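You operate a simulated robot arm through the tools that you are given. There is no shell and no other tool. Be economical: measure what you need, move in short steps, check, and stop when the job is done.

You run a simulated two-armed robot. Do the job below in one go: nothing can be reset, and whatever is moved stays where it is left.

JOB
Try the three beacons and stand the dead one in the blue Repairs tray.
Fine: switch the other two off again.
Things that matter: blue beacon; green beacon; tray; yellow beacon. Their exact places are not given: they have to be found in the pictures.

The check looks at the end state, three seconds after you hand in, the way a careful person would. Anything else that was tipped, shoved, dropped, spilled or broken makes it a failure.

ROBOT AND FRAMES
Two 7-joint arms with fingered hands on one trunk, on a base that drives. Base frame: it is fixed to the floor where the robot stands at the start and does not move with it; the origin is under the middle of the robot, x ahead of it, y to its left, z up; the surface under the hand at the start is at about z = 0.87. Lengths are in m, angles in rad, forces in N, time in s.
The left shoulder is at the start at [0.204, 0.125, 1.099], the right one opposite. Places, roughly: tray [0.6, -0.1, 0.9]. Payload 3.7 kg a hand.
Tool frame (each hand has its own): the origin (TCP) lies between the finger pads and is the grasp point; the fingertips stand 0.025 m ahead of it; z points along the fingers, y is the line along which they close. The gripper opens to 0.088 m. The gripper's body begins 0.029 m behind the TCP. The gripper is a hand of 5 fingers: y runs from the thumb to the fingers, the wrist lies at [-0.013, -0.097, -0.162] in the tool frame, and closing takes about 1.5 s.
Orientation is that of the tool frame in the base frame, as a unit quaternion [w, x, y, z]. With the fingers straight down and the wrist toward the robot, the tool's x, y and z point along [0, 1, 0], [1, 0, 0] and [0, 0, -1] of the base frame.

CONTROLS
- The arms move only by the tool move_arm. It takes "left_commands", "right_commands" or both (then of equal length, played together; a hand with none holds still); each is one flat list of numbers, 6 for each row, row after row: the shift along the base's x, y, z in units of 300 mm (1.0 is 300 mm), then the turn, a rotation vector about the base's x, y, z in units of 90 degrees (1.0 is 90 degrees). In form: [dx, dy, dz, rx, ry, rz, dx, dy, dz, rx, ry, rz, ...]. A call has 1 to 20 rows; each row is the pose to reach, as a shift and turn from the pose commanded when the call began. "left_claw" and "right_claw" are, for a hand that has rows, the gripper command, from -1 (shut) to 1 (fully open), values between in proportion, set as the call begins (left out, the last holds). A call with a number of a shift or a turn outside -1 to 1 is refused whole. Each row takes 0.2 s and may step no farther than 0.05 m and 0.15 rad from the row before; otherwise, or with a gripper value out of range, the whole call is refused. A pose out of reach is approached as far as the arm can. The call stops where the force on the tool passes 40 N (or 10 N more than at its start, if that is more) or the arm is blocked; 0.2 s more then pass. Each finger travels about 0.045 m/s and halts on what it meets, pressing with about 25 N; the grip force reading is that of the motor and also rises with nothing between the fingers. The clock runs only during rows and for 0.2 s after the last one: add rows that repeat a pose to give the fingers time. It gives the time, the measured TCP pose, the force on the tool (base axes), the opening and the grip force at its end, in the units of the frame above (readings bear some noise), with the torque about the TCP (base axes, N m) and any sound that the robot's microphone picked up, and new pictures: "show" is both (left out), scene, wrist or none (wrist: the cameras of the hands that moved).
- Cameras (640 x 400 px; columns grow to the right, rows downward): "scene" is now at [0.3272, -0.0138, 1.2573]; the picture's right is [-0.14, -0.99, 0.00], its down [-0.35, 0.05, -0.94] and it looks along [0.93, -0.13, -0.35] (base axes); focal length 214 px, centre (320, 200). "left" rides on the left gripper at [-0.059, -0.079, -0.105] in its tool frame; the picture's right is [-0.73, -0.32, 0.61], its down [0.62, -0.68, 0.38] and it looks along [0.29, 0.66, 0.70] (tool axes); focal length 234 px, centre (320, 200). "right" rides on the right gripper at [0.059, -0.079, -0.105] in its tool frame; the picture's right is [-0.73, 0.32, -0.61], its down [-0.62, -0.68, 0.38] and it looks along [-0.29, 0.66, 0.70] (tool axes); focal length 234 px, centre (320, 200).
- raise_lower(by): slides the trunk up (or, below 0, down) by that many m; the arms and the scene camera ride with it, the base frame stays. It gives what a move gives, with no picture.
- steer(legs): drives the robot by 1 to 6 legs, each [ahead, left, turn to the left] in m, m and rad, along the robot's own axes; the way and the turn of a leg run together, so that a leg with both is an arc; at most 1.5 m and 3.142 rad a leg. The arms and the cameras ride along, it lands a little off, and it stops where it bumps. It gives what a move gives, and a new picture of the scene camera.
- finger_targets(index, middle, ring, little, thumb_bend, thumb_turn, hand): sets how far each is bent, from 0 (flat) to 100 (curled in); at 30 the hand is open as for a grip, at 70 the pads meet at the TCP. One left out holds its place. A second passes; each finger stops where it meets its share of the squeeze, and holds until it gets a number again. A gripper value or a shape takes the hand back. It gives what a move gives, with no picture; readings hold the bend of each and the force on index, middle, ring, little, thumb and palm. thumb_turn goes from beside the hand (0) to across from the fingers (100), as for a grip.
- preshape(shape, hand): the hand has 5 fingers and takes this shape, open, in about a second: jaw (thumb against the fingers, like two jaws); tri (thumb and two fingers); tip (a fingertip pinch); poke (one finger out to press); point (the index stretched); flat (the hand flat); cup (the hand cupped); fist (a fist). The gripper value then closes the fingers along that shape, each until it touches; the sizes above hold for jaw. It gives what a move gives, with no picture.
- head_to(pan, tilt): turns the head with the scene camera to pan (to the left, within 1.396 rad either way) and tilt (down, from -0.506 to 1.204), counted from straight ahead of the robot. It gives what a move gives, and a new picture of the scene camera.
- point_at(camera, pixels): for up to 12 pixels [column, row] of the newest picture of that camera ("zoom" is the newest enlarged one), the place [x, y, z] in the base frame of the surface seen there, good to about 0.002 m. The clock stands still meanwhile.
- zoom(camera, box): a new picture of the part [left, top, right, bottom] of that camera's present view, enlarged. The clock stands still meanwhile.
- sign_off(): hands the job in; it is judged then, once.

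Go step by step. Measure first, check grasps and placings, and put right what went wrong. The budget is 80 turns and 260 pictures, counting those below and the enlarged ones. Unless the task says otherwise, let go and move clear before handing in, and close with one line.

The tools are called after "Emit:" as a command line: name --argument value ..., lists and objects as JSON in quotes. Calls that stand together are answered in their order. move_arm: Moves the arms, as the interface text tells. Its arguments: {"type":"object","properties":{"left_commands":{"type":"array","items":{"type":"number"}},"left_claw":{"type":"number"},"right_commands":{"type":"array","items":{"type":"number"}},"right_claw":{"type":"number"},"show":{"type":"string","enum":["both","scene","wrist","none"]}},"required":[]} The other tools are called the same way: raise_lower (by) slides the trunk up or down; preshape (shape, hand) gives the hand a shape; finger_targets (index, middle, ring, little, thumb_bend, thumb_turn, hand) moves the fingers one by one; steer (legs) drives the base; head_to (pan, tilt) turns the head that bears the scene camera; point_at (camera, pixels) gives the place of the surface under pixels of a picture; zoom (camera, box) takes an enlarged picture of a part of a camera's view; sign_off () hands the job in.

At the start:

```text
time_s: 0.0
left_position: [0.5294, 0.161, 1.2622]
left_ee_rot: [0.001, 0.707, 0.707, 0.0]
left_wrist_force: [-0.3, 0.7, 0.2]
left_moment: [-0.01, -0.04, 0.0]
left_gripper_width: 0.0875
left_finger_force: 0.0
left_shape: jaw
left_bend: [30.0, 30.0, 30.0, 30.0, 30.0, 98.0]
left_finger forces: [0.0, 0.0, 0.1, 0.0, 0.1, 0.0]
right_position: [0.523, -0.2873, 1.2301]
right_ee_rot: [0.0, 0.707, 0.707, 0.0]
right_wrist_force: [0.2, -0.4, -0.3]
right_moment: [0.0, 0.02, -0.02]
right_gripper_width: 0.0878
right_finger_force: 0.2
right_shape: jaw
right_bend: [30.0, 30.0, 30.0, 30.0, 30.0, 98.0]
right_finger forces: [0.0, 0.0, 0.1, 0.0, 0.0, 0.0]
trunk travel left (down, up): [-0.125, 0.29]
robot x, y, heading: [0.0016, -0.0022, 0.001]
head pan, tilt: [-0.145, 0.361]
```

scene: 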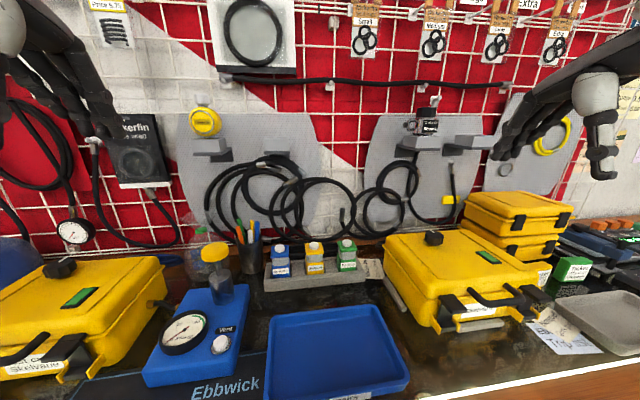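
right: 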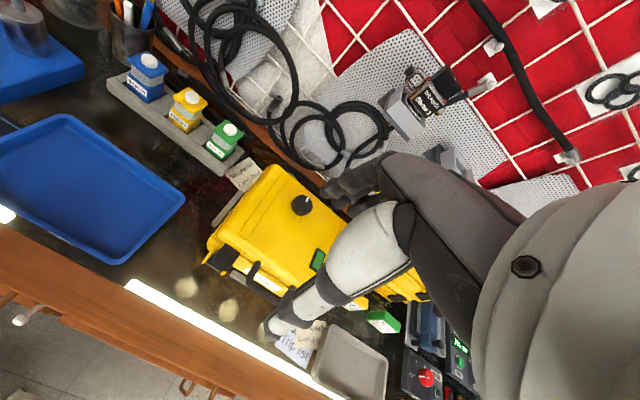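
left: 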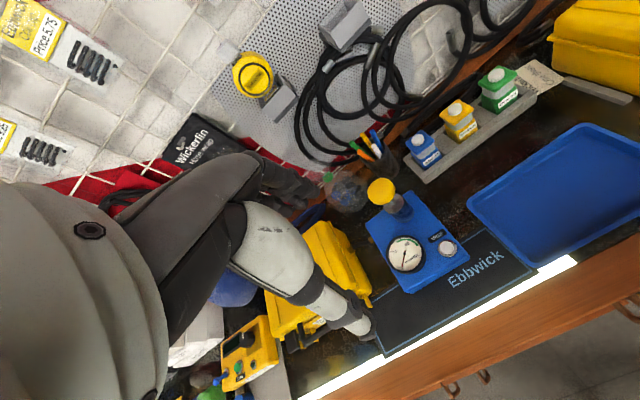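

The scene shows three beacons (blue ~[281,260], yellow ~[315,258], green ~[347,255]) in a grey rack behind the blue tray. I zoom in and measure them.

Emit:
zoom --camera "scene" --box '[240, 220, 400, 320]'

Emit:
point_at --camera "scene" --pixels '[[280, 247], [314, 245], [347, 242], [282, 269], [316, 267], [349, 264], [270, 282], [365, 275], [335, 345], [275, 318], [375, 308], [405, 382]]'

Emit:
zoom --camera "left" --box '[390, 50, 550, 190]'

```text
4.00 times, centred on (320, 270) of scene
```

zoom: 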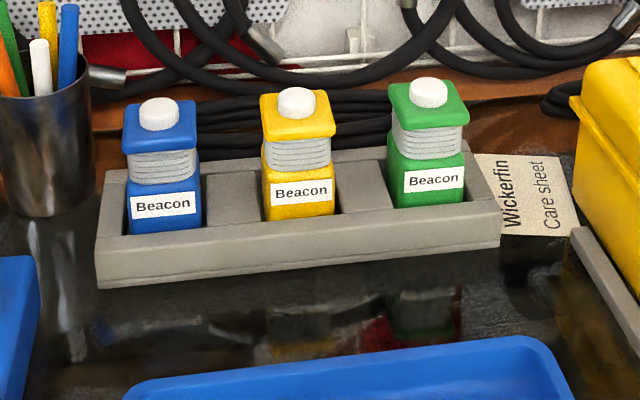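

```text
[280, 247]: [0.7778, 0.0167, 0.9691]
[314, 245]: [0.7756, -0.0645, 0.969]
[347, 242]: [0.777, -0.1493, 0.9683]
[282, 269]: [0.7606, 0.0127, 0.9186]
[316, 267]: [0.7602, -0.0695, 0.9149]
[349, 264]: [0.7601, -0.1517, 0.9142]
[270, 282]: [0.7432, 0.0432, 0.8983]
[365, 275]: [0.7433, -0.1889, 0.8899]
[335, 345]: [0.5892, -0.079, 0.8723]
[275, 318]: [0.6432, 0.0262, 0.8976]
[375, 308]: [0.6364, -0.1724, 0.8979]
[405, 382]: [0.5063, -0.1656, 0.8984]
```

```text
2.86 times, centred on (470, 120) of left
```

zoom: 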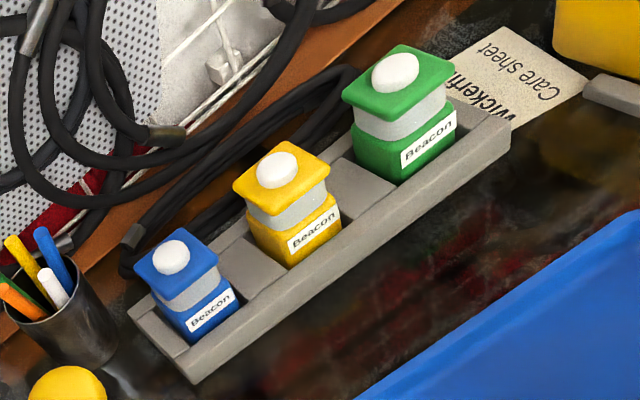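

The white top buttons sit at about x=0.777, z=0.97, with y≈0.016 (blue), -0.065 (yellow) and -0.149 (green). I shape the right hand to poke and look at where the fingertip is.

Emit:
preshape --shape "poke" --hand "right"

Emit:
point_at --camera "zoom" --pixels '[[396, 70], [277, 170], [173, 256], [440, 70], [365, 95], [310, 185], [250, 190], [375, 65]]'

Emit:
zoom --camera "right" --box '[160, 100, 480, 400]'

Emit:
zoom --camera "scene" --box '[440, 0, 640, 200]'

```text
time_s: 0.9
left_position: [0.5285, 0.1594, 1.2618]
left_ee_rot: [0.0, 0.707, 0.707, 0.0]
left_wrist_force: [-0.3, 0.5, 0.7]
left_moment: [0.01, 0.0, 0.01]
left_gripper_width: 0.0877
left_finger_force: 0.0
left_shape: jaw
left_bend: [30.0, 30.0, 30.0, 30.0, 30.0, 98.0]
left_finger forces: [0.0, 0.0, 0.1, 0.0, 0.0, 0.0]
right_position: [0.5231, -0.287, 1.2305]
right_ee_rot: [0.0, 0.707, 0.707, 0.001]
right_wrist_force: [0.0, 0.2, 0.1]
right_moment: [-0.03, 0.0, -0.01]
right_gripper_width: 0.0
right_finger_force: 0.0
right_shape: poke
right_bend: [70.0, 70.0, 99.0, 99.0, 100.0, 100.0]
right_finger forces: [0.0, 0.0, 0.0, 0.0, 0.0, 0.1]
trunk travel left (down, up): [-0.125, 0.29]
robot x, y, heading: [0.0011, 0.0001, -0.006]
head pan, tilt: [-0.145, 0.361]
```

```text
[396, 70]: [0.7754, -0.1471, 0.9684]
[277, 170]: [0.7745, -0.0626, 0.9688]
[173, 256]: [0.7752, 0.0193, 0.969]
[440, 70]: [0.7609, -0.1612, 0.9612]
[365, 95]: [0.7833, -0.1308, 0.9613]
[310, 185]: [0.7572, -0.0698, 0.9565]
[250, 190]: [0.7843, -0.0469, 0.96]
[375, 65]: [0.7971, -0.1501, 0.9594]
```

```text
1.33 times, centred on (320, 250) of right
```

zoom: 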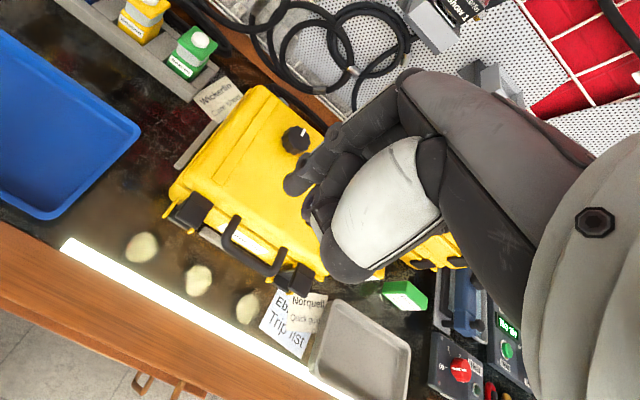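

```text
2.00 times, centred on (540, 100) of scene
```

zoom: 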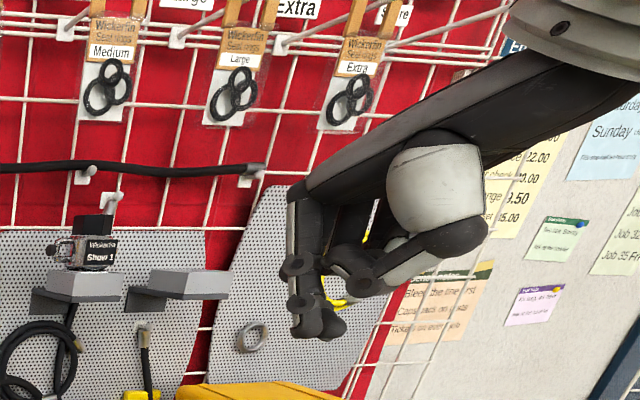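

The poke shape leaves both index and middle at bend 70. I curl the middle finger too, so only the index sticks out, and measure its tip.

Emit:
finger_targets --hand "right" --middle 100 --index 60

Emit:
zoom --camera "scene" --box '[460, 60, 620, 200]'

Emit:
zoom --camera "right" --box '[240, 120, 400, 260]'

```text
time_s: 1.9
left_position: [0.5291, 0.1606, 1.2618]
left_ee_rot: [0.0, 0.707, 0.707, 0.0]
left_wrist_force: [-0.2, -0.3, -0.8]
left_moment: [0.0, -0.01, -0.01]
left_gripper_width: 0.0875
left_finger_force: 0.0
left_shape: jaw
left_bend: [30.0, 30.0, 30.0, 30.0, 30.0, 98.0]
left_finger forces: [0.0, 0.0, 0.0, 0.0, 0.0, 0.1]
right_position: [0.5231, -0.2872, 1.2301]
right_ee_rot: [0.0, 0.707, 0.707, 0.001]
right_wrist_force: [0.5, -0.2, 0.4]
right_moment: [0.02, 0.0, 0.01]
right_gripper_width: 0.0295
right_finger_force: 0.0
right_shape: fingers
right_bend: [60.0, 100.0, 99.0, 99.0, 100.0, 100.0]
right_finger forces: [0.0, 0.0, 0.0, 0.0, 0.0, 0.0]
trunk travel left (down, up): [-0.125, 0.29]
robot x, y, heading: [0.0003, 0.0013, -0.001]
head pan, tilt: [-0.145, 0.361]
```

```text
2.86 times, centred on (540, 130) of scene
```

zoom: 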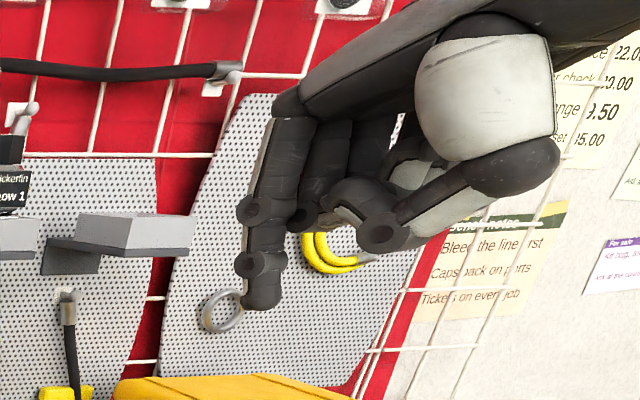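

```text
2.86 times, centred on (320, 190) of right
```

zoom: 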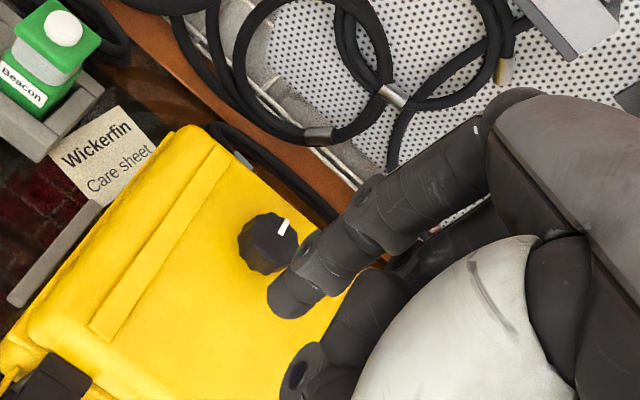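

The index finger now stands alone, with its tip at about zoom pixel (290,305). I measure it.

Emit:
point_at --camera "zoom" --pixels '[[285, 312], [295, 312], [275, 300], [292, 292], [310, 298], [385, 210]]'

Emit:
point_at --camera "scene" --pixels '[[548, 163], [551, 166], [546, 165], [554, 165], [550, 158], [549, 150]]'

```text
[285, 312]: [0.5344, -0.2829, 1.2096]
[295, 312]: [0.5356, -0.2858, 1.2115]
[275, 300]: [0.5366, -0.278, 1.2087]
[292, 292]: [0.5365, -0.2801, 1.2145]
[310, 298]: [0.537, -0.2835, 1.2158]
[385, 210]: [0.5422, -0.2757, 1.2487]
```

```text
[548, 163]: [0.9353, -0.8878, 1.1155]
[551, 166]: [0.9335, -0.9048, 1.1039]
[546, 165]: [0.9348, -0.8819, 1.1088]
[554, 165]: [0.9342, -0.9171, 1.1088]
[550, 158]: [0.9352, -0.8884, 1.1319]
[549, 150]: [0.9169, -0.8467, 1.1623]
```

Emit:
point_at --camera "scene" --pixels '[[520, 165], [517, 164], [523, 164], [520, 161], [514, 163], [526, 162]]'

```text
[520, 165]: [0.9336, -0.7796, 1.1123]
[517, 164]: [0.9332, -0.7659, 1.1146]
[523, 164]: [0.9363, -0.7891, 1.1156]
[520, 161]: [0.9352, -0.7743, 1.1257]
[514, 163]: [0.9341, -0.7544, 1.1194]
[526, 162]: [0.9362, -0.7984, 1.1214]
```

The tip is at about TCP + (0.016, 0.004, -0.023). I check the clearances: yellow case, shelves and wall.

Emit:
point_at --camera "scene" --pixels '[[392, 240], [433, 238], [480, 235], [402, 290], [415, 150], [455, 145], [212, 155], [300, 195], [255, 222], [450, 260], [395, 205]]'

```text
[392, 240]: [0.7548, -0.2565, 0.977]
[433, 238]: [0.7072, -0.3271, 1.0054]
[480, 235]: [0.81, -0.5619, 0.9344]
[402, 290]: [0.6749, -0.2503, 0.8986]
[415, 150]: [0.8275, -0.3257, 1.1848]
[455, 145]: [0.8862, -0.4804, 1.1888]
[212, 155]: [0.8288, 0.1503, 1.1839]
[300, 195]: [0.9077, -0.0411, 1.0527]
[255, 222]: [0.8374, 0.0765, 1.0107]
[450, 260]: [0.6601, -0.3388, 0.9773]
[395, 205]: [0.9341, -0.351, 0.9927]
```

All of it is clear: the case edge is at y=-0.25 with its top at 0.977, and the shelf is at 1.18. I move the index to hover above the green button.

Emit:
move_arm --right_commands '[0.079, 0.045, -0.0657, 0, 0, 0, 0.158, 0.09, -0.131, 0, 0, 0, 0.237, 0.135, -0.197, 0, 0, 0, 0.316, 0.18, -0.263, 0, 0, 0, 0.395, 0.225, -0.329, 0, 0, 0, 0.474, 0.27, -0.394, 0, 0, 0, 0.553, 0.315, -0.46, 0, 0, 0, 0.632, 0.36, -0.526, 0, 0, 0, 0.711, 0.405, -0.591, 0, 0, 0, 0.79, 0.45, -0.657, 0, 0, 0, 0.79, 0.45, -0.657, 0, 0, 0]'

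Emit:
zoom --camera "right" --box '[200, 100, 400, 240]'

Emit:
zoom --camera "scene" --box '[260, 180, 420, 290]'

```text
time_s: 4.3
left_position: [0.5284, 0.1582, 1.2628]
left_ee_rot: [0.0, 0.707, 0.708, 0.0]
left_wrist_force: [0.0, -0.4, 0.1]
left_moment: [-0.01, 0.01, 0.0]
left_gripper_width: 0.0877
left_finger_force: 0.0
left_shape: jaw
left_bend: [30.0, 30.0, 30.0, 30.0, 30.0, 98.0]
left_finger forces: [0.1, 0.0, 0.1, 0.0, 0.0, 0.1]
right_position: [0.7597, -0.1518, 1.0327]
right_ee_rot: [0.0, 0.707, 0.707, 0.0]
right_wrist_force: [0.0, -0.5, 0.3]
right_moment: [-0.01, 0.02, 0.02]
right_gripper_width: 0.0297
right_finger_force: 0.0
right_shape: fingers
right_bend: [60.0, 100.0, 99.0, 99.0, 100.0, 100.0]
right_finger forces: [0.0, 0.1, 0.0, 0.0, 0.1, 0.1]
trunk travel left (down, up): [-0.125, 0.29]
robot x, y, heading: [0.001, 0.0005, 0.001]
head pan, tilt: [-0.145, 0.361]
```

scene: 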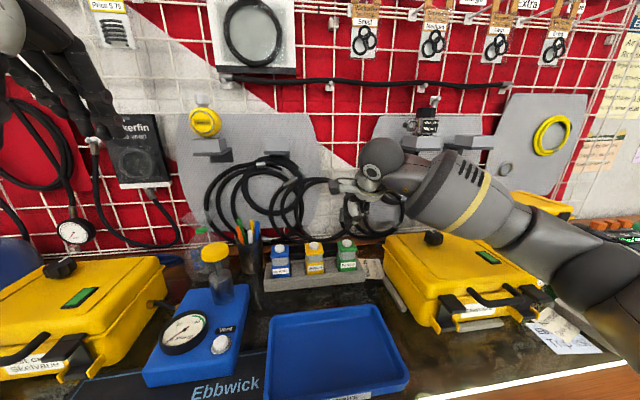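
right: 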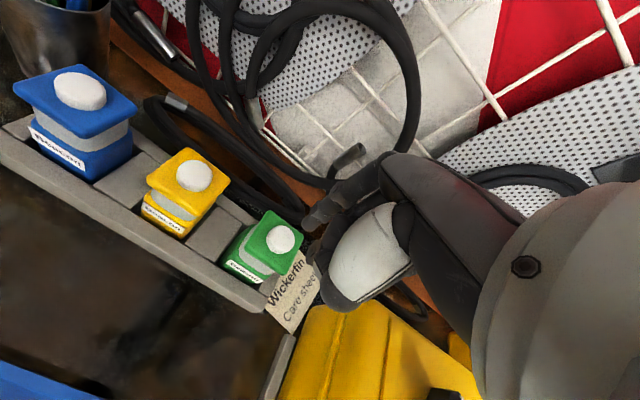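

```text
2.86 times, centred on (300, 170) of right
```

zoom: 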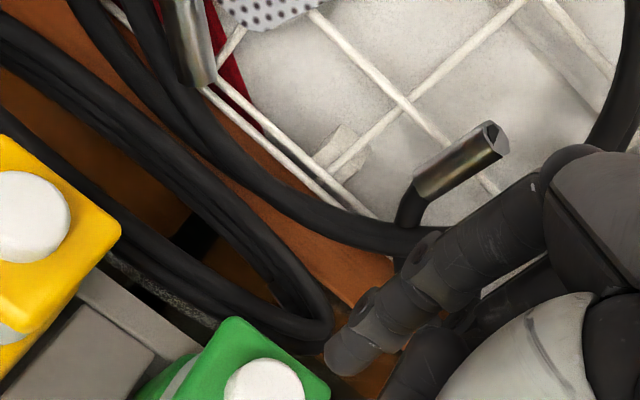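

```text
3.64 times, centred on (340, 235) of scene
```

zoom: 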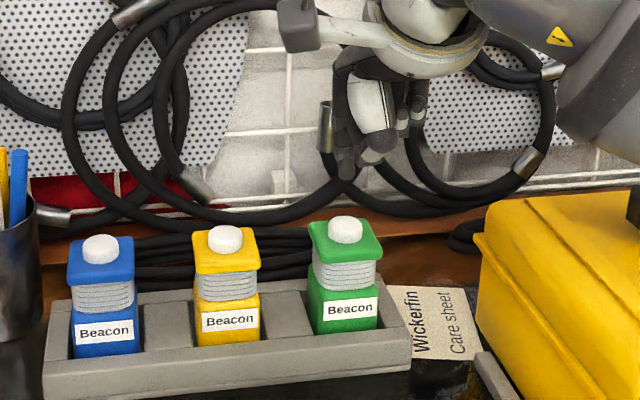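

The index tip hovers near the green button (scene zoom (345,170)). I measure the tip and the button exactly.

Emit:
point_at --camera "right" --pixels '[[281, 238], [306, 223], [309, 226], [312, 221], [306, 227], [310, 216]]'

Emit:
point_at --camera "zoom" --pixels '[[344, 174], [344, 165], [338, 160], [374, 155], [345, 225], [352, 150]]'

```text
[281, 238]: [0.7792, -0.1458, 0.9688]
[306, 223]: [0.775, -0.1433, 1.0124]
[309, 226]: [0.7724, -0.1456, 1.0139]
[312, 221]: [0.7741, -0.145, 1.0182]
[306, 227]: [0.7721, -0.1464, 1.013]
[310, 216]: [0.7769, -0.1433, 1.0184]
```

```text
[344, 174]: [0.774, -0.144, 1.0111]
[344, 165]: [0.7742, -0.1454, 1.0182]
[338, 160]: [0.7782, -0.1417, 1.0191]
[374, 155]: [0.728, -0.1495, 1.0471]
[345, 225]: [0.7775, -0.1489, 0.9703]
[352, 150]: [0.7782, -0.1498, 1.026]
```

The tip at (0.777,-0.147,1.010) is right over the green button, whose top is 0.970. I descend to just past contact and read the force.

Emit:
move_arm --right_commands '[0, 0, -0.07, 0, 0, 0, 0, 0, -0.12, 0, 0, 0, 0, 0, -0.13, 0, 0, 0, 0, 0, -0.137, 0, 0, 0, 0, 0, -0.143, 0, 0, 0, 0, 0, -0.143, 0, 0, 0]' --show "none"

Emit:
zoom --camera "scene" --box '[260, 180, 420, 290]'

```text
time_s: 5.7
left_position: [0.5293, 0.16, 1.2627]
left_ee_rot: [0.001, 0.707, 0.707, 0.001]
left_wrist_force: [-0.4, 0.7, -0.3]
left_moment: [-0.01, 0.0, 0.02]
left_gripper_width: 0.0879
left_finger_force: 0.0
left_shape: jaw
left_bend: [30.0, 30.0, 30.0, 30.0, 30.0, 98.0]
left_finger forces: [0.0, 0.0, 0.1, 0.1, 0.0, 0.0]
right_position: [0.7597, -0.1522, 0.9906]
right_ee_rot: [0.001, 0.707, 0.707, 0.002]
right_wrist_force: [1.2, -0.1, 7.6]
right_moment: [0.06, -0.18, -0.02]
right_gripper_width: 0.0299
right_finger_force: 4.2
right_shape: fingers
right_bend: [60.0, 100.0, 99.0, 99.0, 100.0, 100.0]
right_finger forces: [7.0, 0.0, 0.0, 0.0, 0.0, 0.0]
trunk travel left (down, up): [-0.125, 0.29]
robot x, y, heading: [0.0014, 0.0001, 0.001]
head pan, tilt: [-0.145, 0.361]
heard: click
```

```text
3.64 times, centred on (340, 235) of scene
```

zoom: 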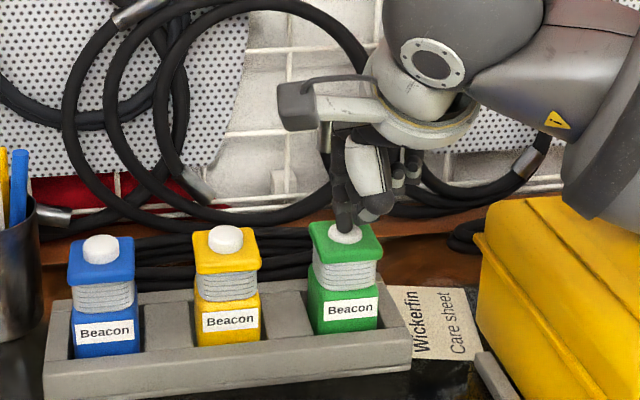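

It clicked at 7.6 N. I lift and see whether green is lit.

Emit:
move_arm --right_commands '[0, 0, 0.07, 0, 0, 0, 0, 0, 0.143, 0, 0, 0, 0, 0, 0.143, 0, 0, 0]'

Emit:
zoom --camera "scene" --box '[260, 180, 420, 290]'

```text
time_s: 6.5
left_position: [0.5285, 0.1599, 1.2623]
left_ee_rot: [0.001, 0.707, 0.708, 0.001]
left_wrist_force: [0.2, 0.5, -0.7]
left_moment: [-0.01, -0.02, 0.01]
left_gripper_width: 0.0877
left_finger_force: 0.1
left_shape: jaw
left_bend: [30.0, 30.0, 30.0, 30.0, 30.0, 98.0]
left_finger forces: [0.0, 0.0, 0.0, 0.0, 0.0, 0.0]
right_position: [0.7603, -0.1539, 1.032]
right_ee_rot: [0.0, 0.707, 0.707, 0.0]
right_wrist_force: [-0.1, 0.3, -0.2]
right_moment: [0.02, 0.02, -0.02]
right_gripper_width: 0.0297
right_finger_force: 0.0
right_shape: fingers
right_bend: [60.0, 100.0, 99.0, 99.0, 100.0, 100.0]
right_finger forces: [0.0, 0.0, 0.0, 0.0, 0.0, 0.0]
trunk travel left (down, up): [-0.125, 0.29]
robot x, y, heading: [-0.0025, -0.0011, 0.004]
head pan, tilt: [-0.145, 0.361]
```

scene: 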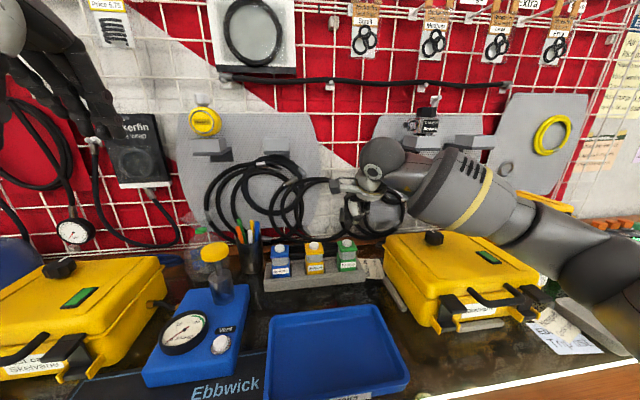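
right: 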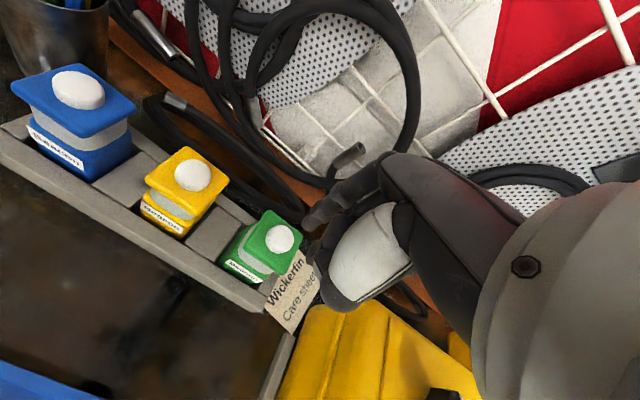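

```text
3.64 times, centred on (340, 235) of scene
```

zoom: 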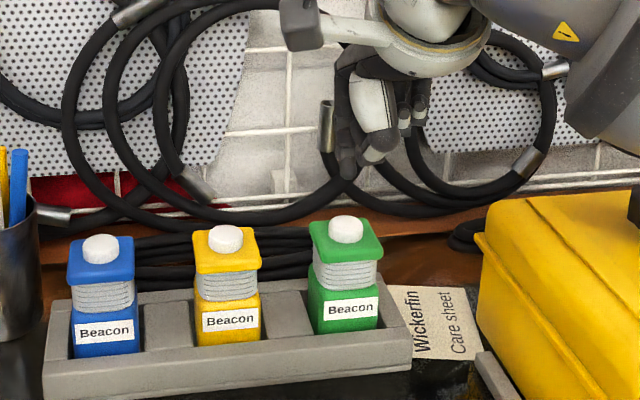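

A click came but green shows no light, so it may be dead or blinking. I try yellow next: shift +0.084 m in y, press, lift, look again.

Emit:
move_arm --right_commands '[0, 0.14, 0, 0, 0, 0, 0, 0.28, 0, 0, 0, 0, 0, 0.28, -0.07, 0, 0, 0, 0, 0.28, -0.12, 0, 0, 0, 0, 0.28, -0.13, 0, 0, 0, 0, 0.28, -0.137, 0, 0, 0, 0, 0.28, -0.143, 0, 0, 0, 0, 0.28, -0.143, 0, 0, 0]' --show "none"

Emit:
zoom --camera "scene" --box '[260, 180, 420, 290]'

Emit:
move_arm --right_commands '[0, 0, 0.07, 0, 0, 0, 0, 0, 0.143, 0, 0, 0, 0, 0, 0.143, 0, 0, 0]' --show "none"

Emit:
zoom --camera "scene" --box '[260, 180, 420, 290]'

```text
time_s: 8.3
left_position: [0.528, 0.1609, 1.2629]
left_ee_rot: [0.0, 0.708, 0.706, 0.0]
left_wrist_force: [0.5, -0.5, -0.9]
left_moment: [-0.01, 0.04, -0.01]
left_gripper_width: 0.0877
left_finger_force: 0.0
left_shape: jaw
left_bend: [30.0, 30.0, 30.0, 30.0, 30.0, 98.0]
left_finger forces: [0.0, 0.0, 0.0, 0.1, 0.0, 0.1]
right_position: [0.7602, -0.0676, 0.9923]
right_ee_rot: [0.0, 0.707, 0.707, 0.0]
right_wrist_force: [1.0, 1.9, 6.4]
right_moment: [0.07, -0.12, 0.01]
right_gripper_width: 0.0299
right_finger_force: 3.7
right_shape: fingers
right_bend: [60.0, 100.0, 99.0, 99.0, 100.0, 100.0]
right_finger forces: [6.7, 0.1, 0.0, 0.0, 0.0, 0.1]
trunk travel left (down, up): [-0.125, 0.29]
robot x, y, heading: [0.0016, 0.0039, 0.001]
head pan, tilt: [-0.145, 0.361]
heard: click
```

```text
3.64 times, centred on (340, 235) of scene
```

zoom: 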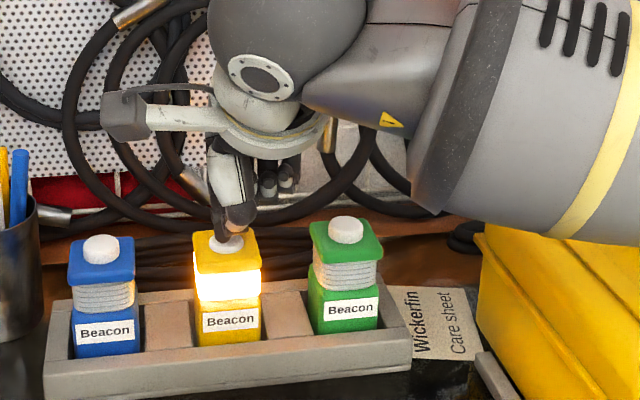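

```text
time_s: 9.1
left_position: [0.5299, 0.1593, 1.2631]
left_ee_rot: [0.0, 0.707, 0.707, 0.0]
left_wrist_force: [-0.2, 0.2, 0.4]
left_moment: [-0.03, 0.0, -0.01]
left_gripper_width: 0.0875
left_finger_force: 0.1
left_shape: jaw
left_bend: [30.0, 30.0, 30.0, 30.0, 30.0, 98.0]
left_finger forces: [0.1, 0.0, 0.1, 0.0, 0.0, 0.1]
right_position: [0.76, -0.0693, 1.0327]
right_ee_rot: [0.0, 0.707, 0.707, 0.0]
right_wrist_force: [0.0, 0.1, -0.3]
right_moment: [-0.01, 0.02, 0.0]
right_gripper_width: 0.03
right_finger_force: 0.1
right_shape: fingers
right_bend: [60.0, 100.0, 99.0, 99.0, 100.0, 100.0]
right_finger forces: [0.1, 0.1, 0.0, 0.0, 0.0, 0.0]
trunk travel left (down, up): [-0.125, 0.29]
robot x, y, heading: [-0.003, -0.0007, -0.001]
head pan, tilt: [-0.145, 0.361]
```

```text
3.64 times, centred on (340, 235) of scene
```

zoom: 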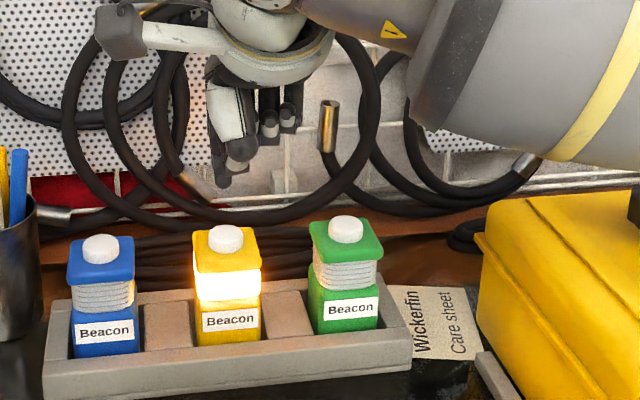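

Yellow lights and stays lit. I press it again to switch it off, then check.

Emit:
move_arm --right_commands '[0, 0, -0.07, 0, 0, 0, 0, 0, -0.12, 0, 0, 0, 0, 0, -0.13, 0, 0, 0, 0, 0, -0.137, 0, 0, 0, 0, 0, -0.143, 0, 0, 0, 0, 0, -0.143, 0, 0, 0, 0, 0, -0.07, 0, 0, 0, 0, 0, 0, 0, 0, 0]' --show "none"

Emit:
zoom --camera "scene" --box '[260, 180, 420, 290]'

```text
time_s: 10.9
left_position: [0.5286, 0.1581, 1.2625]
left_ee_rot: [0.0, 0.707, 0.707, 0.0]
left_wrist_force: [0.2, -0.7, 0.3]
left_moment: [-0.01, -0.03, -0.01]
left_gripper_width: 0.0875
left_finger_force: 0.1
left_shape: jaw
left_bend: [30.0, 30.0, 30.0, 30.0, 30.0, 98.0]
left_finger forces: [0.0, 0.1, 0.0, 0.0, 0.0, 0.0]
right_position: [0.7596, -0.0672, 1.0344]
right_ee_rot: [0.0, 0.707, 0.707, -0.001]
right_wrist_force: [-0.1, -0.2, 0.1]
right_moment: [0.05, -0.05, -0.02]
right_gripper_width: 0.0299
right_finger_force: 0.0
right_shape: fingers
right_bend: [60.0, 100.0, 99.0, 99.0, 100.0, 100.0]
right_finger forces: [0.0, 0.1, 0.1, 0.1, 0.0, 0.0]
trunk travel left (down, up): [-0.125, 0.29]
robot x, y, heading: [-0.0016, -0.0014, -0.001]
head pan, tilt: [-0.145, 0.361]
heard: click
```

```text
3.64 times, centred on (340, 235) of scene
```

zoom: 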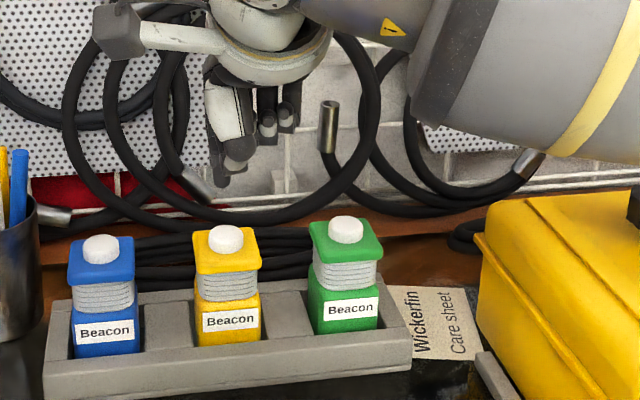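

Yellow is off again. Now blue: shift +0.082 m, press, look, lift, look.

Emit:
move_arm --right_commands '[0, 0.14, 0, 0, 0, 0, 0, 0.273, 0, 0, 0, 0, 0, 0.273, -0.07, 0, 0, 0, 0, 0.273, -0.12, 0, 0, 0, 0, 0.273, -0.13, 0, 0, 0, 0, 0.273, -0.137, 0, 0, 0, 0, 0.273, -0.143, 0, 0, 0, 0, 0.273, -0.143, 0, 0, 0, 0, 0.273, -0.07, 0, 0, 0, 0, 0.273, 0, 0, 0, 0]' --show "none"

Emit:
zoom --camera "scene" --box '[260, 180, 420, 290]'

```text
time_s: 13.1
left_position: [0.5278, 0.1593, 1.2625]
left_ee_rot: [0.001, 0.707, 0.708, 0.0]
left_wrist_force: [-0.2, 1.0, -0.3]
left_moment: [0.0, 0.0, 0.0]
left_gripper_width: 0.0876
left_finger_force: 0.2
left_shape: jaw
left_bend: [30.0, 30.0, 30.0, 30.0, 30.0, 98.0]
left_finger forces: [0.0, 0.1, 0.0, 0.0, 0.1, 0.0]
right_position: [0.7598, 0.0123, 1.0322]
right_ee_rot: [-0.001, 0.707, 0.707, 0.0]
right_wrist_force: [-0.5, -0.9, -0.4]
right_moment: [0.0, -0.04, -0.01]
right_gripper_width: 0.0299
right_finger_force: 0.1
right_shape: fingers
right_bend: [60.0, 100.0, 99.0, 99.0, 100.0, 100.0]
right_finger forces: [0.0, 0.0, 0.0, 0.0, 0.0, 0.0]
trunk travel left (down, up): [-0.125, 0.29]
robot x, y, heading: [0.0007, 0.0025, -0.0]
head pan, tilt: [-0.145, 0.361]
heard: click
```

```text
3.64 times, centred on (340, 235) of scene
```

zoom: 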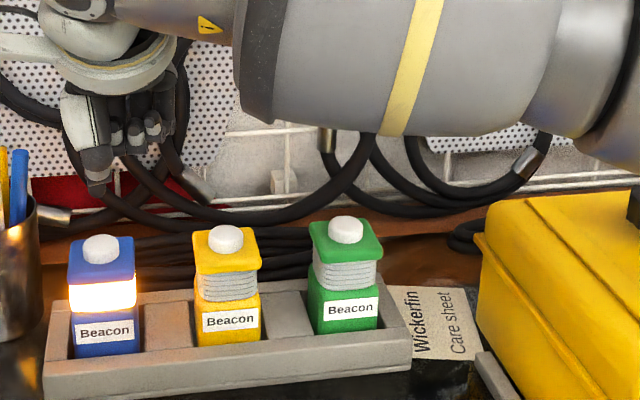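

Blue works. I press it off, and then green is the dead one.

Emit:
move_arm --right_commands '[0, 0, -0.07, 0, 0, 0, 0, 0, -0.12, 0, 0, 0, 0, 0, -0.13, 0, 0, 0, 0, 0, -0.137, 0, 0, 0, 0, 0, -0.143, 0, 0, 0, 0, 0, -0.143, 0, 0, 0, 0, 0, -0.07, 0, 0, 0, 0, 0, 0, 0, 0, 0]' --show "none"

Emit:
zoom --camera "scene" --box '[260, 180, 420, 290]'

```text
time_s: 14.9
left_position: [0.5295, 0.1603, 1.2623]
left_ee_rot: [0.0, 0.707, 0.707, 0.0]
left_wrist_force: [-0.4, 0.0, 0.4]
left_moment: [-0.02, -0.02, -0.01]
left_gripper_width: 0.0876
left_finger_force: 0.0
left_shape: jaw
left_bend: [30.0, 30.0, 30.0, 30.0, 30.0, 98.0]
left_finger forces: [0.0, 0.0, 0.1, 0.0, 0.0, 0.0]
right_position: [0.7588, 0.0141, 1.0347]
right_ee_rot: [-0.001, 0.707, 0.707, -0.001]
right_wrist_force: [0.2, 0.5, -0.5]
right_moment: [-0.02, -0.02, -0.04]
right_gripper_width: 0.0296
right_finger_force: 0.1
right_shape: fingers
right_bend: [60.0, 100.0, 99.0, 99.0, 100.0, 100.0]
right_finger forces: [0.0, 0.1, 0.1, 0.0, 0.0, 0.0]
trunk travel left (down, up): [-0.125, 0.29]
robot x, y, heading: [0.0013, -0.0002, -0.002]
head pan, tilt: [-0.145, 0.361]
heard: click
```

```text
3.64 times, centred on (340, 235) of scene
```

zoom: 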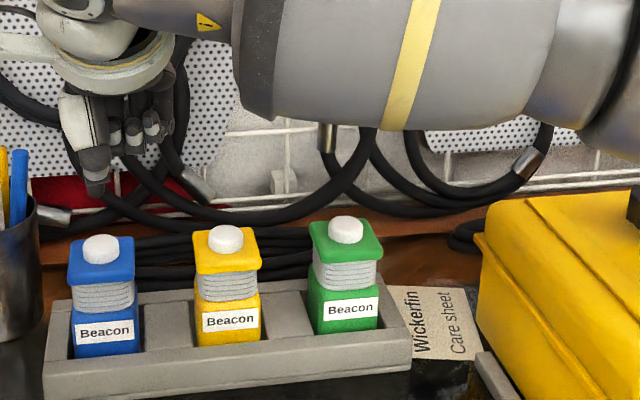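

All three are off, and green is confirmed dead. I rise, go back over green and take the tri shape to look at the grasp geometry.

Emit:
move_arm --right_commands '[0, 0, 0.12, 0, 0, 0, 0, -0.13, 0.22, 0, 0, 0, 0, -0.27, 0.22, 0, 0, 0, 0, -0.41, 0.22, 0, 0, 0, 0, -0.55, 0.22, 0, 0, 0, 0, -0.55, 0.22, 0, 0, 0]' --show "none"

Emit:
preshape --shape "tri" --hand "right"

Emit:
zoom --camera "right" --box '[180, 100, 440, 270]'

Emit:
zoom --camera "scene" --box '[260, 150, 440, 280]'

```text
time_s: 16.3
left_position: [0.5285, 0.1606, 1.2628]
left_ee_rot: [0.0, 0.707, 0.707, 0.0]
left_wrist_force: [0.7, -0.3, 0.3]
left_moment: [0.02, -0.01, -0.01]
left_gripper_width: 0.0878
left_finger_force: 0.1
left_shape: jaw
left_bend: [30.0, 30.0, 30.0, 30.0, 30.0, 98.0]
left_finger forces: [0.0, 0.1, 0.0, 0.0, 0.0, 0.1]
right_position: [0.7609, -0.1531, 1.0991]
right_ee_rot: [0.0, 0.707, 0.707, 0.0]
right_wrist_force: [0.1, -0.4, 0.3]
right_moment: [-0.02, 0.02, 0.05]
right_gripper_width: 0.0299
right_finger_force: 0.2
right_shape: fingers
right_bend: [60.0, 100.0, 99.0, 99.0, 100.0, 100.0]
right_finger forces: [0.0, 0.0, 0.0, 0.0, 0.0, 0.0]
trunk travel left (down, up): [-0.125, 0.29]
robot x, y, heading: [0.0011, -0.0031, 0.0]
head pan, tilt: [-0.145, 0.361]
```

```text
time_s: 17.2
left_position: [0.5292, 0.1596, 1.2633]
left_ee_rot: [0.0, 0.707, 0.707, -0.001]
left_wrist_force: [0.6, -0.4, 0.0]
left_moment: [0.0, -0.02, -0.01]
left_gripper_width: 0.0878
left_finger_force: 0.1
left_shape: jaw
left_bend: [30.0, 30.0, 30.0, 30.0, 30.0, 98.0]
left_finger forces: [0.0, 0.0, 0.1, 0.1, 0.0, 0.0]
right_position: [0.7593, -0.1522, 1.0987]
right_ee_rot: [0.0, 0.707, 0.707, 0.0]
right_wrist_force: [0.2, -0.7, 1.1]
right_moment: [0.0, -0.02, -0.01]
right_gripper_width: 0.0875
right_finger_force: 0.0
right_shape: tri
right_bend: [30.0, 30.0, 99.0, 99.0, 30.0, 98.0]
right_finger forces: [0.0, 0.0, 0.0, 0.1, 0.0, 0.1]
trunk travel left (down, up): [-0.125, 0.29]
robot x, y, heading: [-0.0023, -0.001, -0.001]
head pan, tilt: [-0.145, 0.361]
```

```text
2.35 times, centred on (310, 185) of right
```

zoom: 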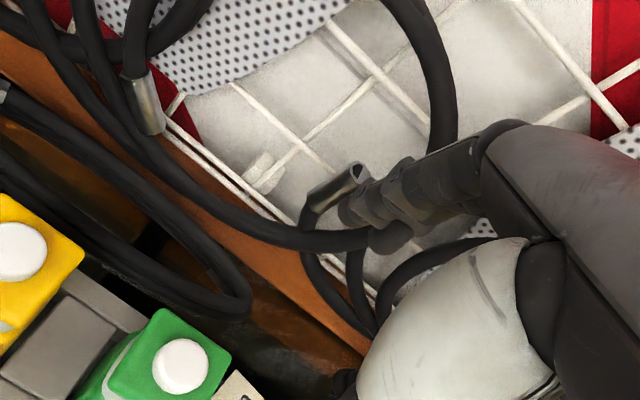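

```text
3.08 times, centred on (350, 215) of scene
```

zoom: 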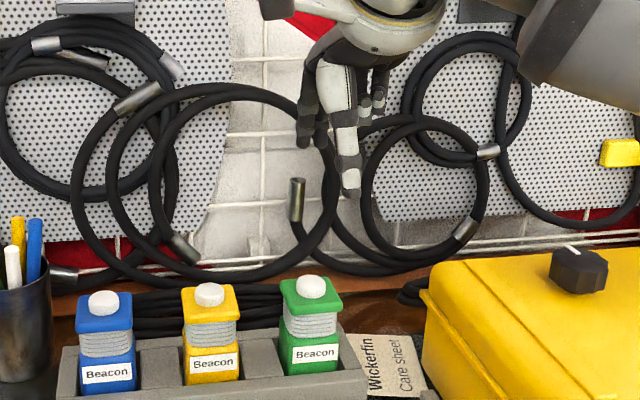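

I measure the thumb tip (zoom (350,188)) and index tip (306,142).

Emit:
point_at --camera "zoom" --pixels '[[350, 192], [350, 175], [346, 130], [306, 143], [304, 128], [320, 140], [312, 100], [364, 118]]'

Emit:
move_arm --right_commands '[0, 0, -0.01, 0, 0, 0]' --show "wrist"

Emit:
point_at --camera "right" --pixels '[[322, 189], [326, 187], [343, 199], [350, 200], [340, 182], [356, 183]]'

```text
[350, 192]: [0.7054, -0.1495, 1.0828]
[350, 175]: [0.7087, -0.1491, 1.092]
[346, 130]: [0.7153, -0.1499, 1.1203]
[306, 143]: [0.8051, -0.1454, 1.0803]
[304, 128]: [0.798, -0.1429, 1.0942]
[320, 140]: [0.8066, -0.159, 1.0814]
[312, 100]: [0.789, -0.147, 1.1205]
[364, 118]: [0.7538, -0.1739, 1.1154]
```

```text
time_s: 17.6
left_position: [0.5301, 0.1591, 1.2625]
left_ee_rot: [0.001, 0.707, 0.707, 0.0]
left_wrist_force: [0.6, 0.8, 0.4]
left_moment: [-0.02, -0.01, 0.03]
left_gripper_width: 0.088
left_finger_force: 0.1
left_shape: jaw
left_bend: [30.0, 30.0, 30.0, 30.0, 30.0, 98.0]
left_finger forces: [0.0, 0.0, 0.0, 0.2, 0.0, 0.0]
right_position: [0.7601, -0.1522, 1.0957]
right_ee_rot: [-0.001, 0.707, 0.707, 0.0]
right_wrist_force: [0.0, -0.3, 0.1]
right_moment: [0.01, -0.01, 0.0]
right_gripper_width: 0.0879
right_finger_force: 0.0
right_shape: tri
right_bend: [30.0, 30.0, 99.0, 99.0, 30.0, 98.0]
right_finger forces: [0.0, 0.0, 0.0, 0.0, 0.0, 0.1]
trunk travel left (down, up): [-0.125, 0.29]
robot x, y, heading: [0.0023, -0.0055, -0.003]
head pan, tilt: [-0.145, 0.361]
```

right: 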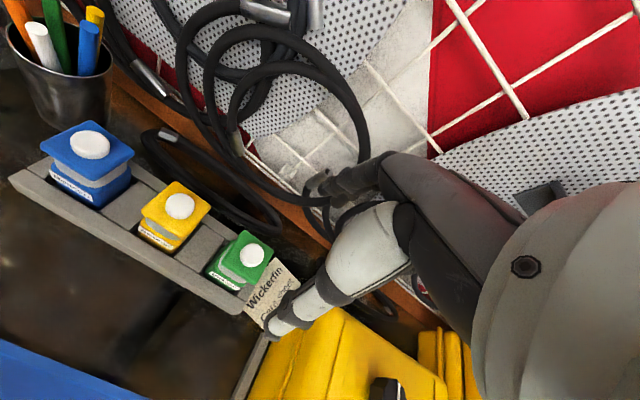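

```text
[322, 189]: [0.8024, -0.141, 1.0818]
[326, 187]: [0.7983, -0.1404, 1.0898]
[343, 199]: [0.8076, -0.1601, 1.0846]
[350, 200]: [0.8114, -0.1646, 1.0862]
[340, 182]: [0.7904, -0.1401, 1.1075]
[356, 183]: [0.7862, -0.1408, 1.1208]
```

The tri grasp centre matches the TCP: fingers at x+0.045, thumb at x-0.05. I check what lies behind and in front of the green beacon before descending.

Emit:
point_at --camera "right" --pixels '[[280, 225], [270, 200], [265, 225], [240, 290], [233, 305], [222, 265], [213, 240], [255, 232], [274, 243], [236, 280], [300, 215], [290, 240]]'

Emit:
zoom --camera "right" --box '[170, 180, 330, 320]'

```text
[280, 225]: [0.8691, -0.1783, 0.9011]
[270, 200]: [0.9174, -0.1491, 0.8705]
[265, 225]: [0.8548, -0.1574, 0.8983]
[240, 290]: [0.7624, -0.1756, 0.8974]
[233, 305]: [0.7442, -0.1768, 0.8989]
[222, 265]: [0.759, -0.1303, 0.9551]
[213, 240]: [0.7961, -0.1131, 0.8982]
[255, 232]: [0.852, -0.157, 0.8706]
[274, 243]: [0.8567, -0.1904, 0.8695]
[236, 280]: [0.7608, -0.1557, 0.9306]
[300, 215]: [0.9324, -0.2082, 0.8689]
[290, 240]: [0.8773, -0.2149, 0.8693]
```

```text
2.86 times, centred on (250, 250) of right
```

zoom: 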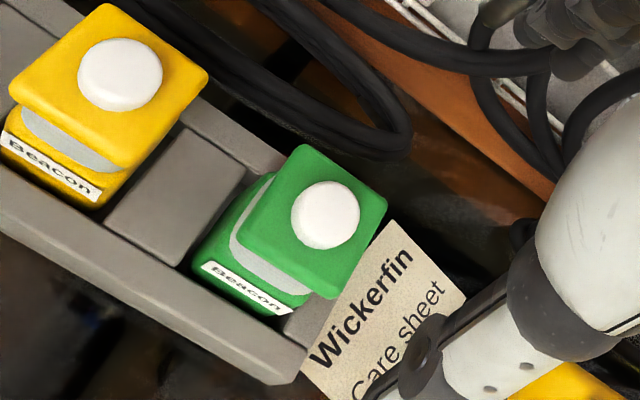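

Cables are low (z≤0.905, x≥0.85), so it is clear. I descend to TCP (0.777,-0.147,0.955) with the fingers straddling the cap front to back.

Emit:
move_arm --right_commands '[0.057, 0.017, 0, 0, 0, 0, 0.057, 0.017, -0.12, 0, 0, 0, 0.057, 0.017, -0.24, 0, 0, 0, 0.057, 0.017, -0.33, 0, 0, 0, 0.057, 0.017, -0.39, 0, 0, 0, 0.057, 0.017, -0.43, 0, 0, 0, 0.057, 0.017, -0.465, 0, 0, 0, 0.057, 0.017, -0.465, 0, 0, 0]'

Emit:
zoom --camera "right" --box '[200, 130, 400, 290]'

Emit:
zoom --camera "scene" --box '[280, 180, 420, 290]'

```text
time_s: 19.4
left_position: [0.5285, 0.1615, 1.2616]
left_ee_rot: [0.0, 0.707, 0.707, 0.001]
left_wrist_force: [0.5, 0.0, -0.5]
left_moment: [0.01, 0.01, 0.02]
left_gripper_width: 0.0878
left_finger_force: 0.0
left_shape: jaw
left_bend: [30.0, 30.0, 30.0, 30.0, 30.0, 98.0]
left_finger forces: [0.0, 0.0, 0.0, 0.0, 0.1, 0.1]
right_position: [0.7774, -0.1479, 0.9571]
right_ee_rot: [0.0, 0.707, 0.707, 0.0]
right_wrist_force: [-0.6, -0.9, -0.4]
right_moment: [-0.02, 0.02, 0.01]
right_gripper_width: 0.0878
right_finger_force: 0.0
right_shape: tri
right_bend: [30.0, 30.0, 99.0, 99.0, 30.0, 98.0]
right_finger forces: [0.1, 0.1, 0.0, 0.1, 0.1, 0.0]
trunk travel left (down, up): [-0.125, 0.29]
robot x, y, heading: [-0.0003, 0.0014, 0.0]
head pan, tilt: [-0.145, 0.361]
```

scene: 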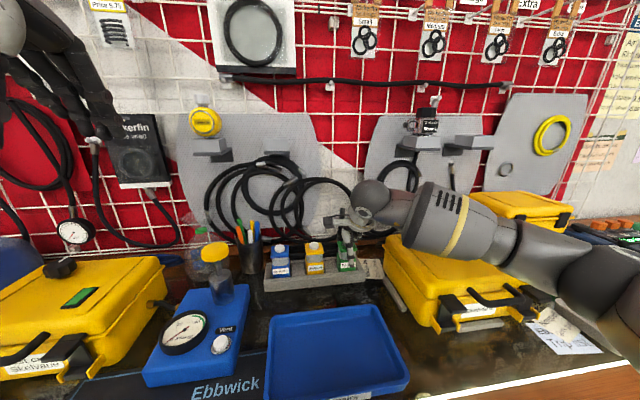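
right: 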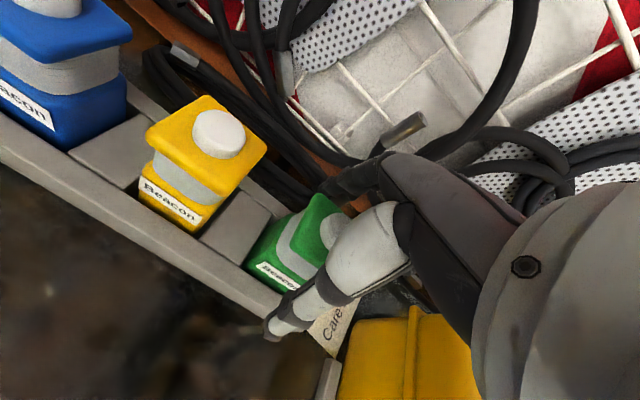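

```text
2.50 times, centred on (300, 210) of right
```

zoom: 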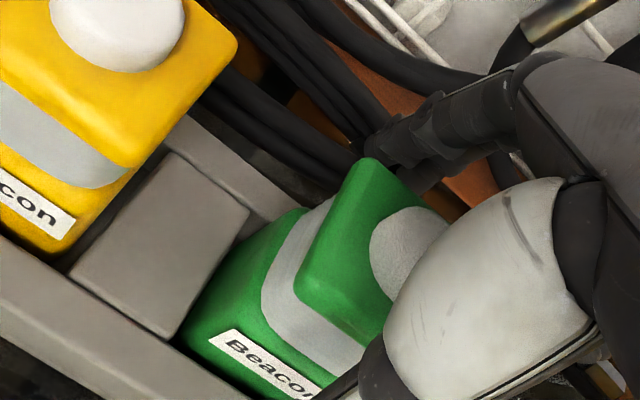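

```text
3.64 times, centred on (350, 235) of scene
```

zoom: 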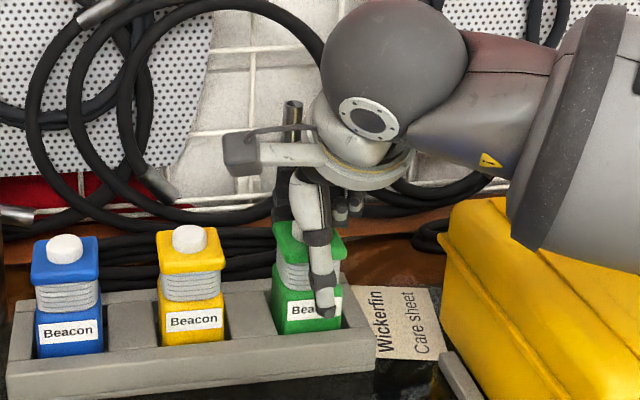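

The hand straddles the green cap with no contact. I close the grip.

Emit:
move_arm --right_commands '[0, 0, 0, 0, 0, 0, 0, 0, 0, 0, 0, 0, 0, 0, 0, 0, 0, 0, 0, 0, 0, 0, 0, 0, 0, 0, 0, 0, 0, 0, 0, 0, 0, 0, 0, 0, 0, 0, 0, 0, 0, 0, 0, 0, 0, 0, 0, 0]' --right_claw -1 --show "none"

Emit:
zoom --camera "right" --box '[200, 130, 400, 290]'

Emit:
zoom --camera "scene" --box '[280, 180, 420, 290]'

```text
time_s: 21.2
left_position: [0.5303, 0.159, 1.2632]
left_ee_rot: [0.0, 0.707, 0.707, 0.0]
left_wrist_force: [0.5, -0.5, -0.2]
left_moment: [0.03, 0.0, 0.0]
left_gripper_width: 0.0876
left_finger_force: 0.1
left_shape: jaw
left_bend: [30.0, 30.0, 30.0, 30.0, 30.0, 98.0]
left_finger forces: [0.0, 0.0, 0.0, 0.0, 0.1, 0.1]
right_position: [0.7759, -0.1466, 0.9565]
right_ee_rot: [0.0, 0.707, 0.707, 0.0]
right_wrist_force: [-0.6, 0.4, 1.2]
right_moment: [0.03, -0.01, 0.04]
right_gripper_width: 0.038
right_finger_force: 25.1
right_shape: tri
right_bend: [74.0, 47.0, 100.0, 100.0, 72.0, 100.0]
right_finger forces: [11.3, 11.4, 0.0, 0.1, 22.7, 0.0]
trunk travel left (down, up): [-0.125, 0.29]
robot x, y, heading: [0.0022, 0.0045, -0.002]
head pan, tilt: [-0.145, 0.361]
```

```text
2.50 times, centred on (300, 210) of right
```

zoom: 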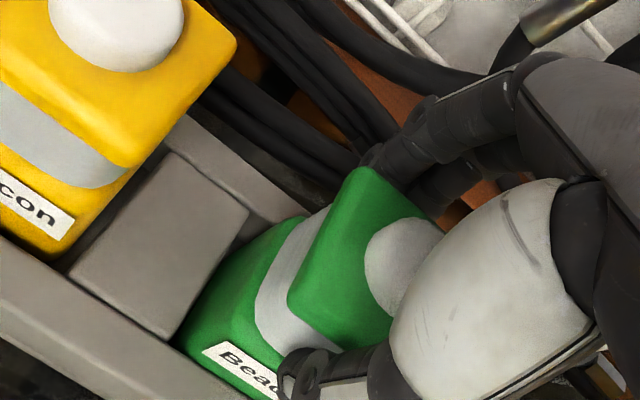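

```text
3.64 times, centred on (350, 235) of scene
```

zoom: 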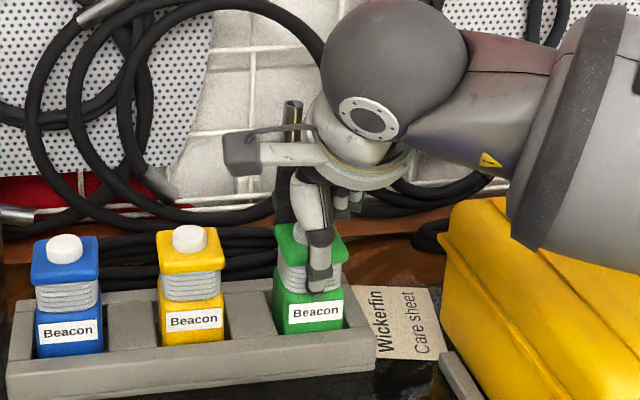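

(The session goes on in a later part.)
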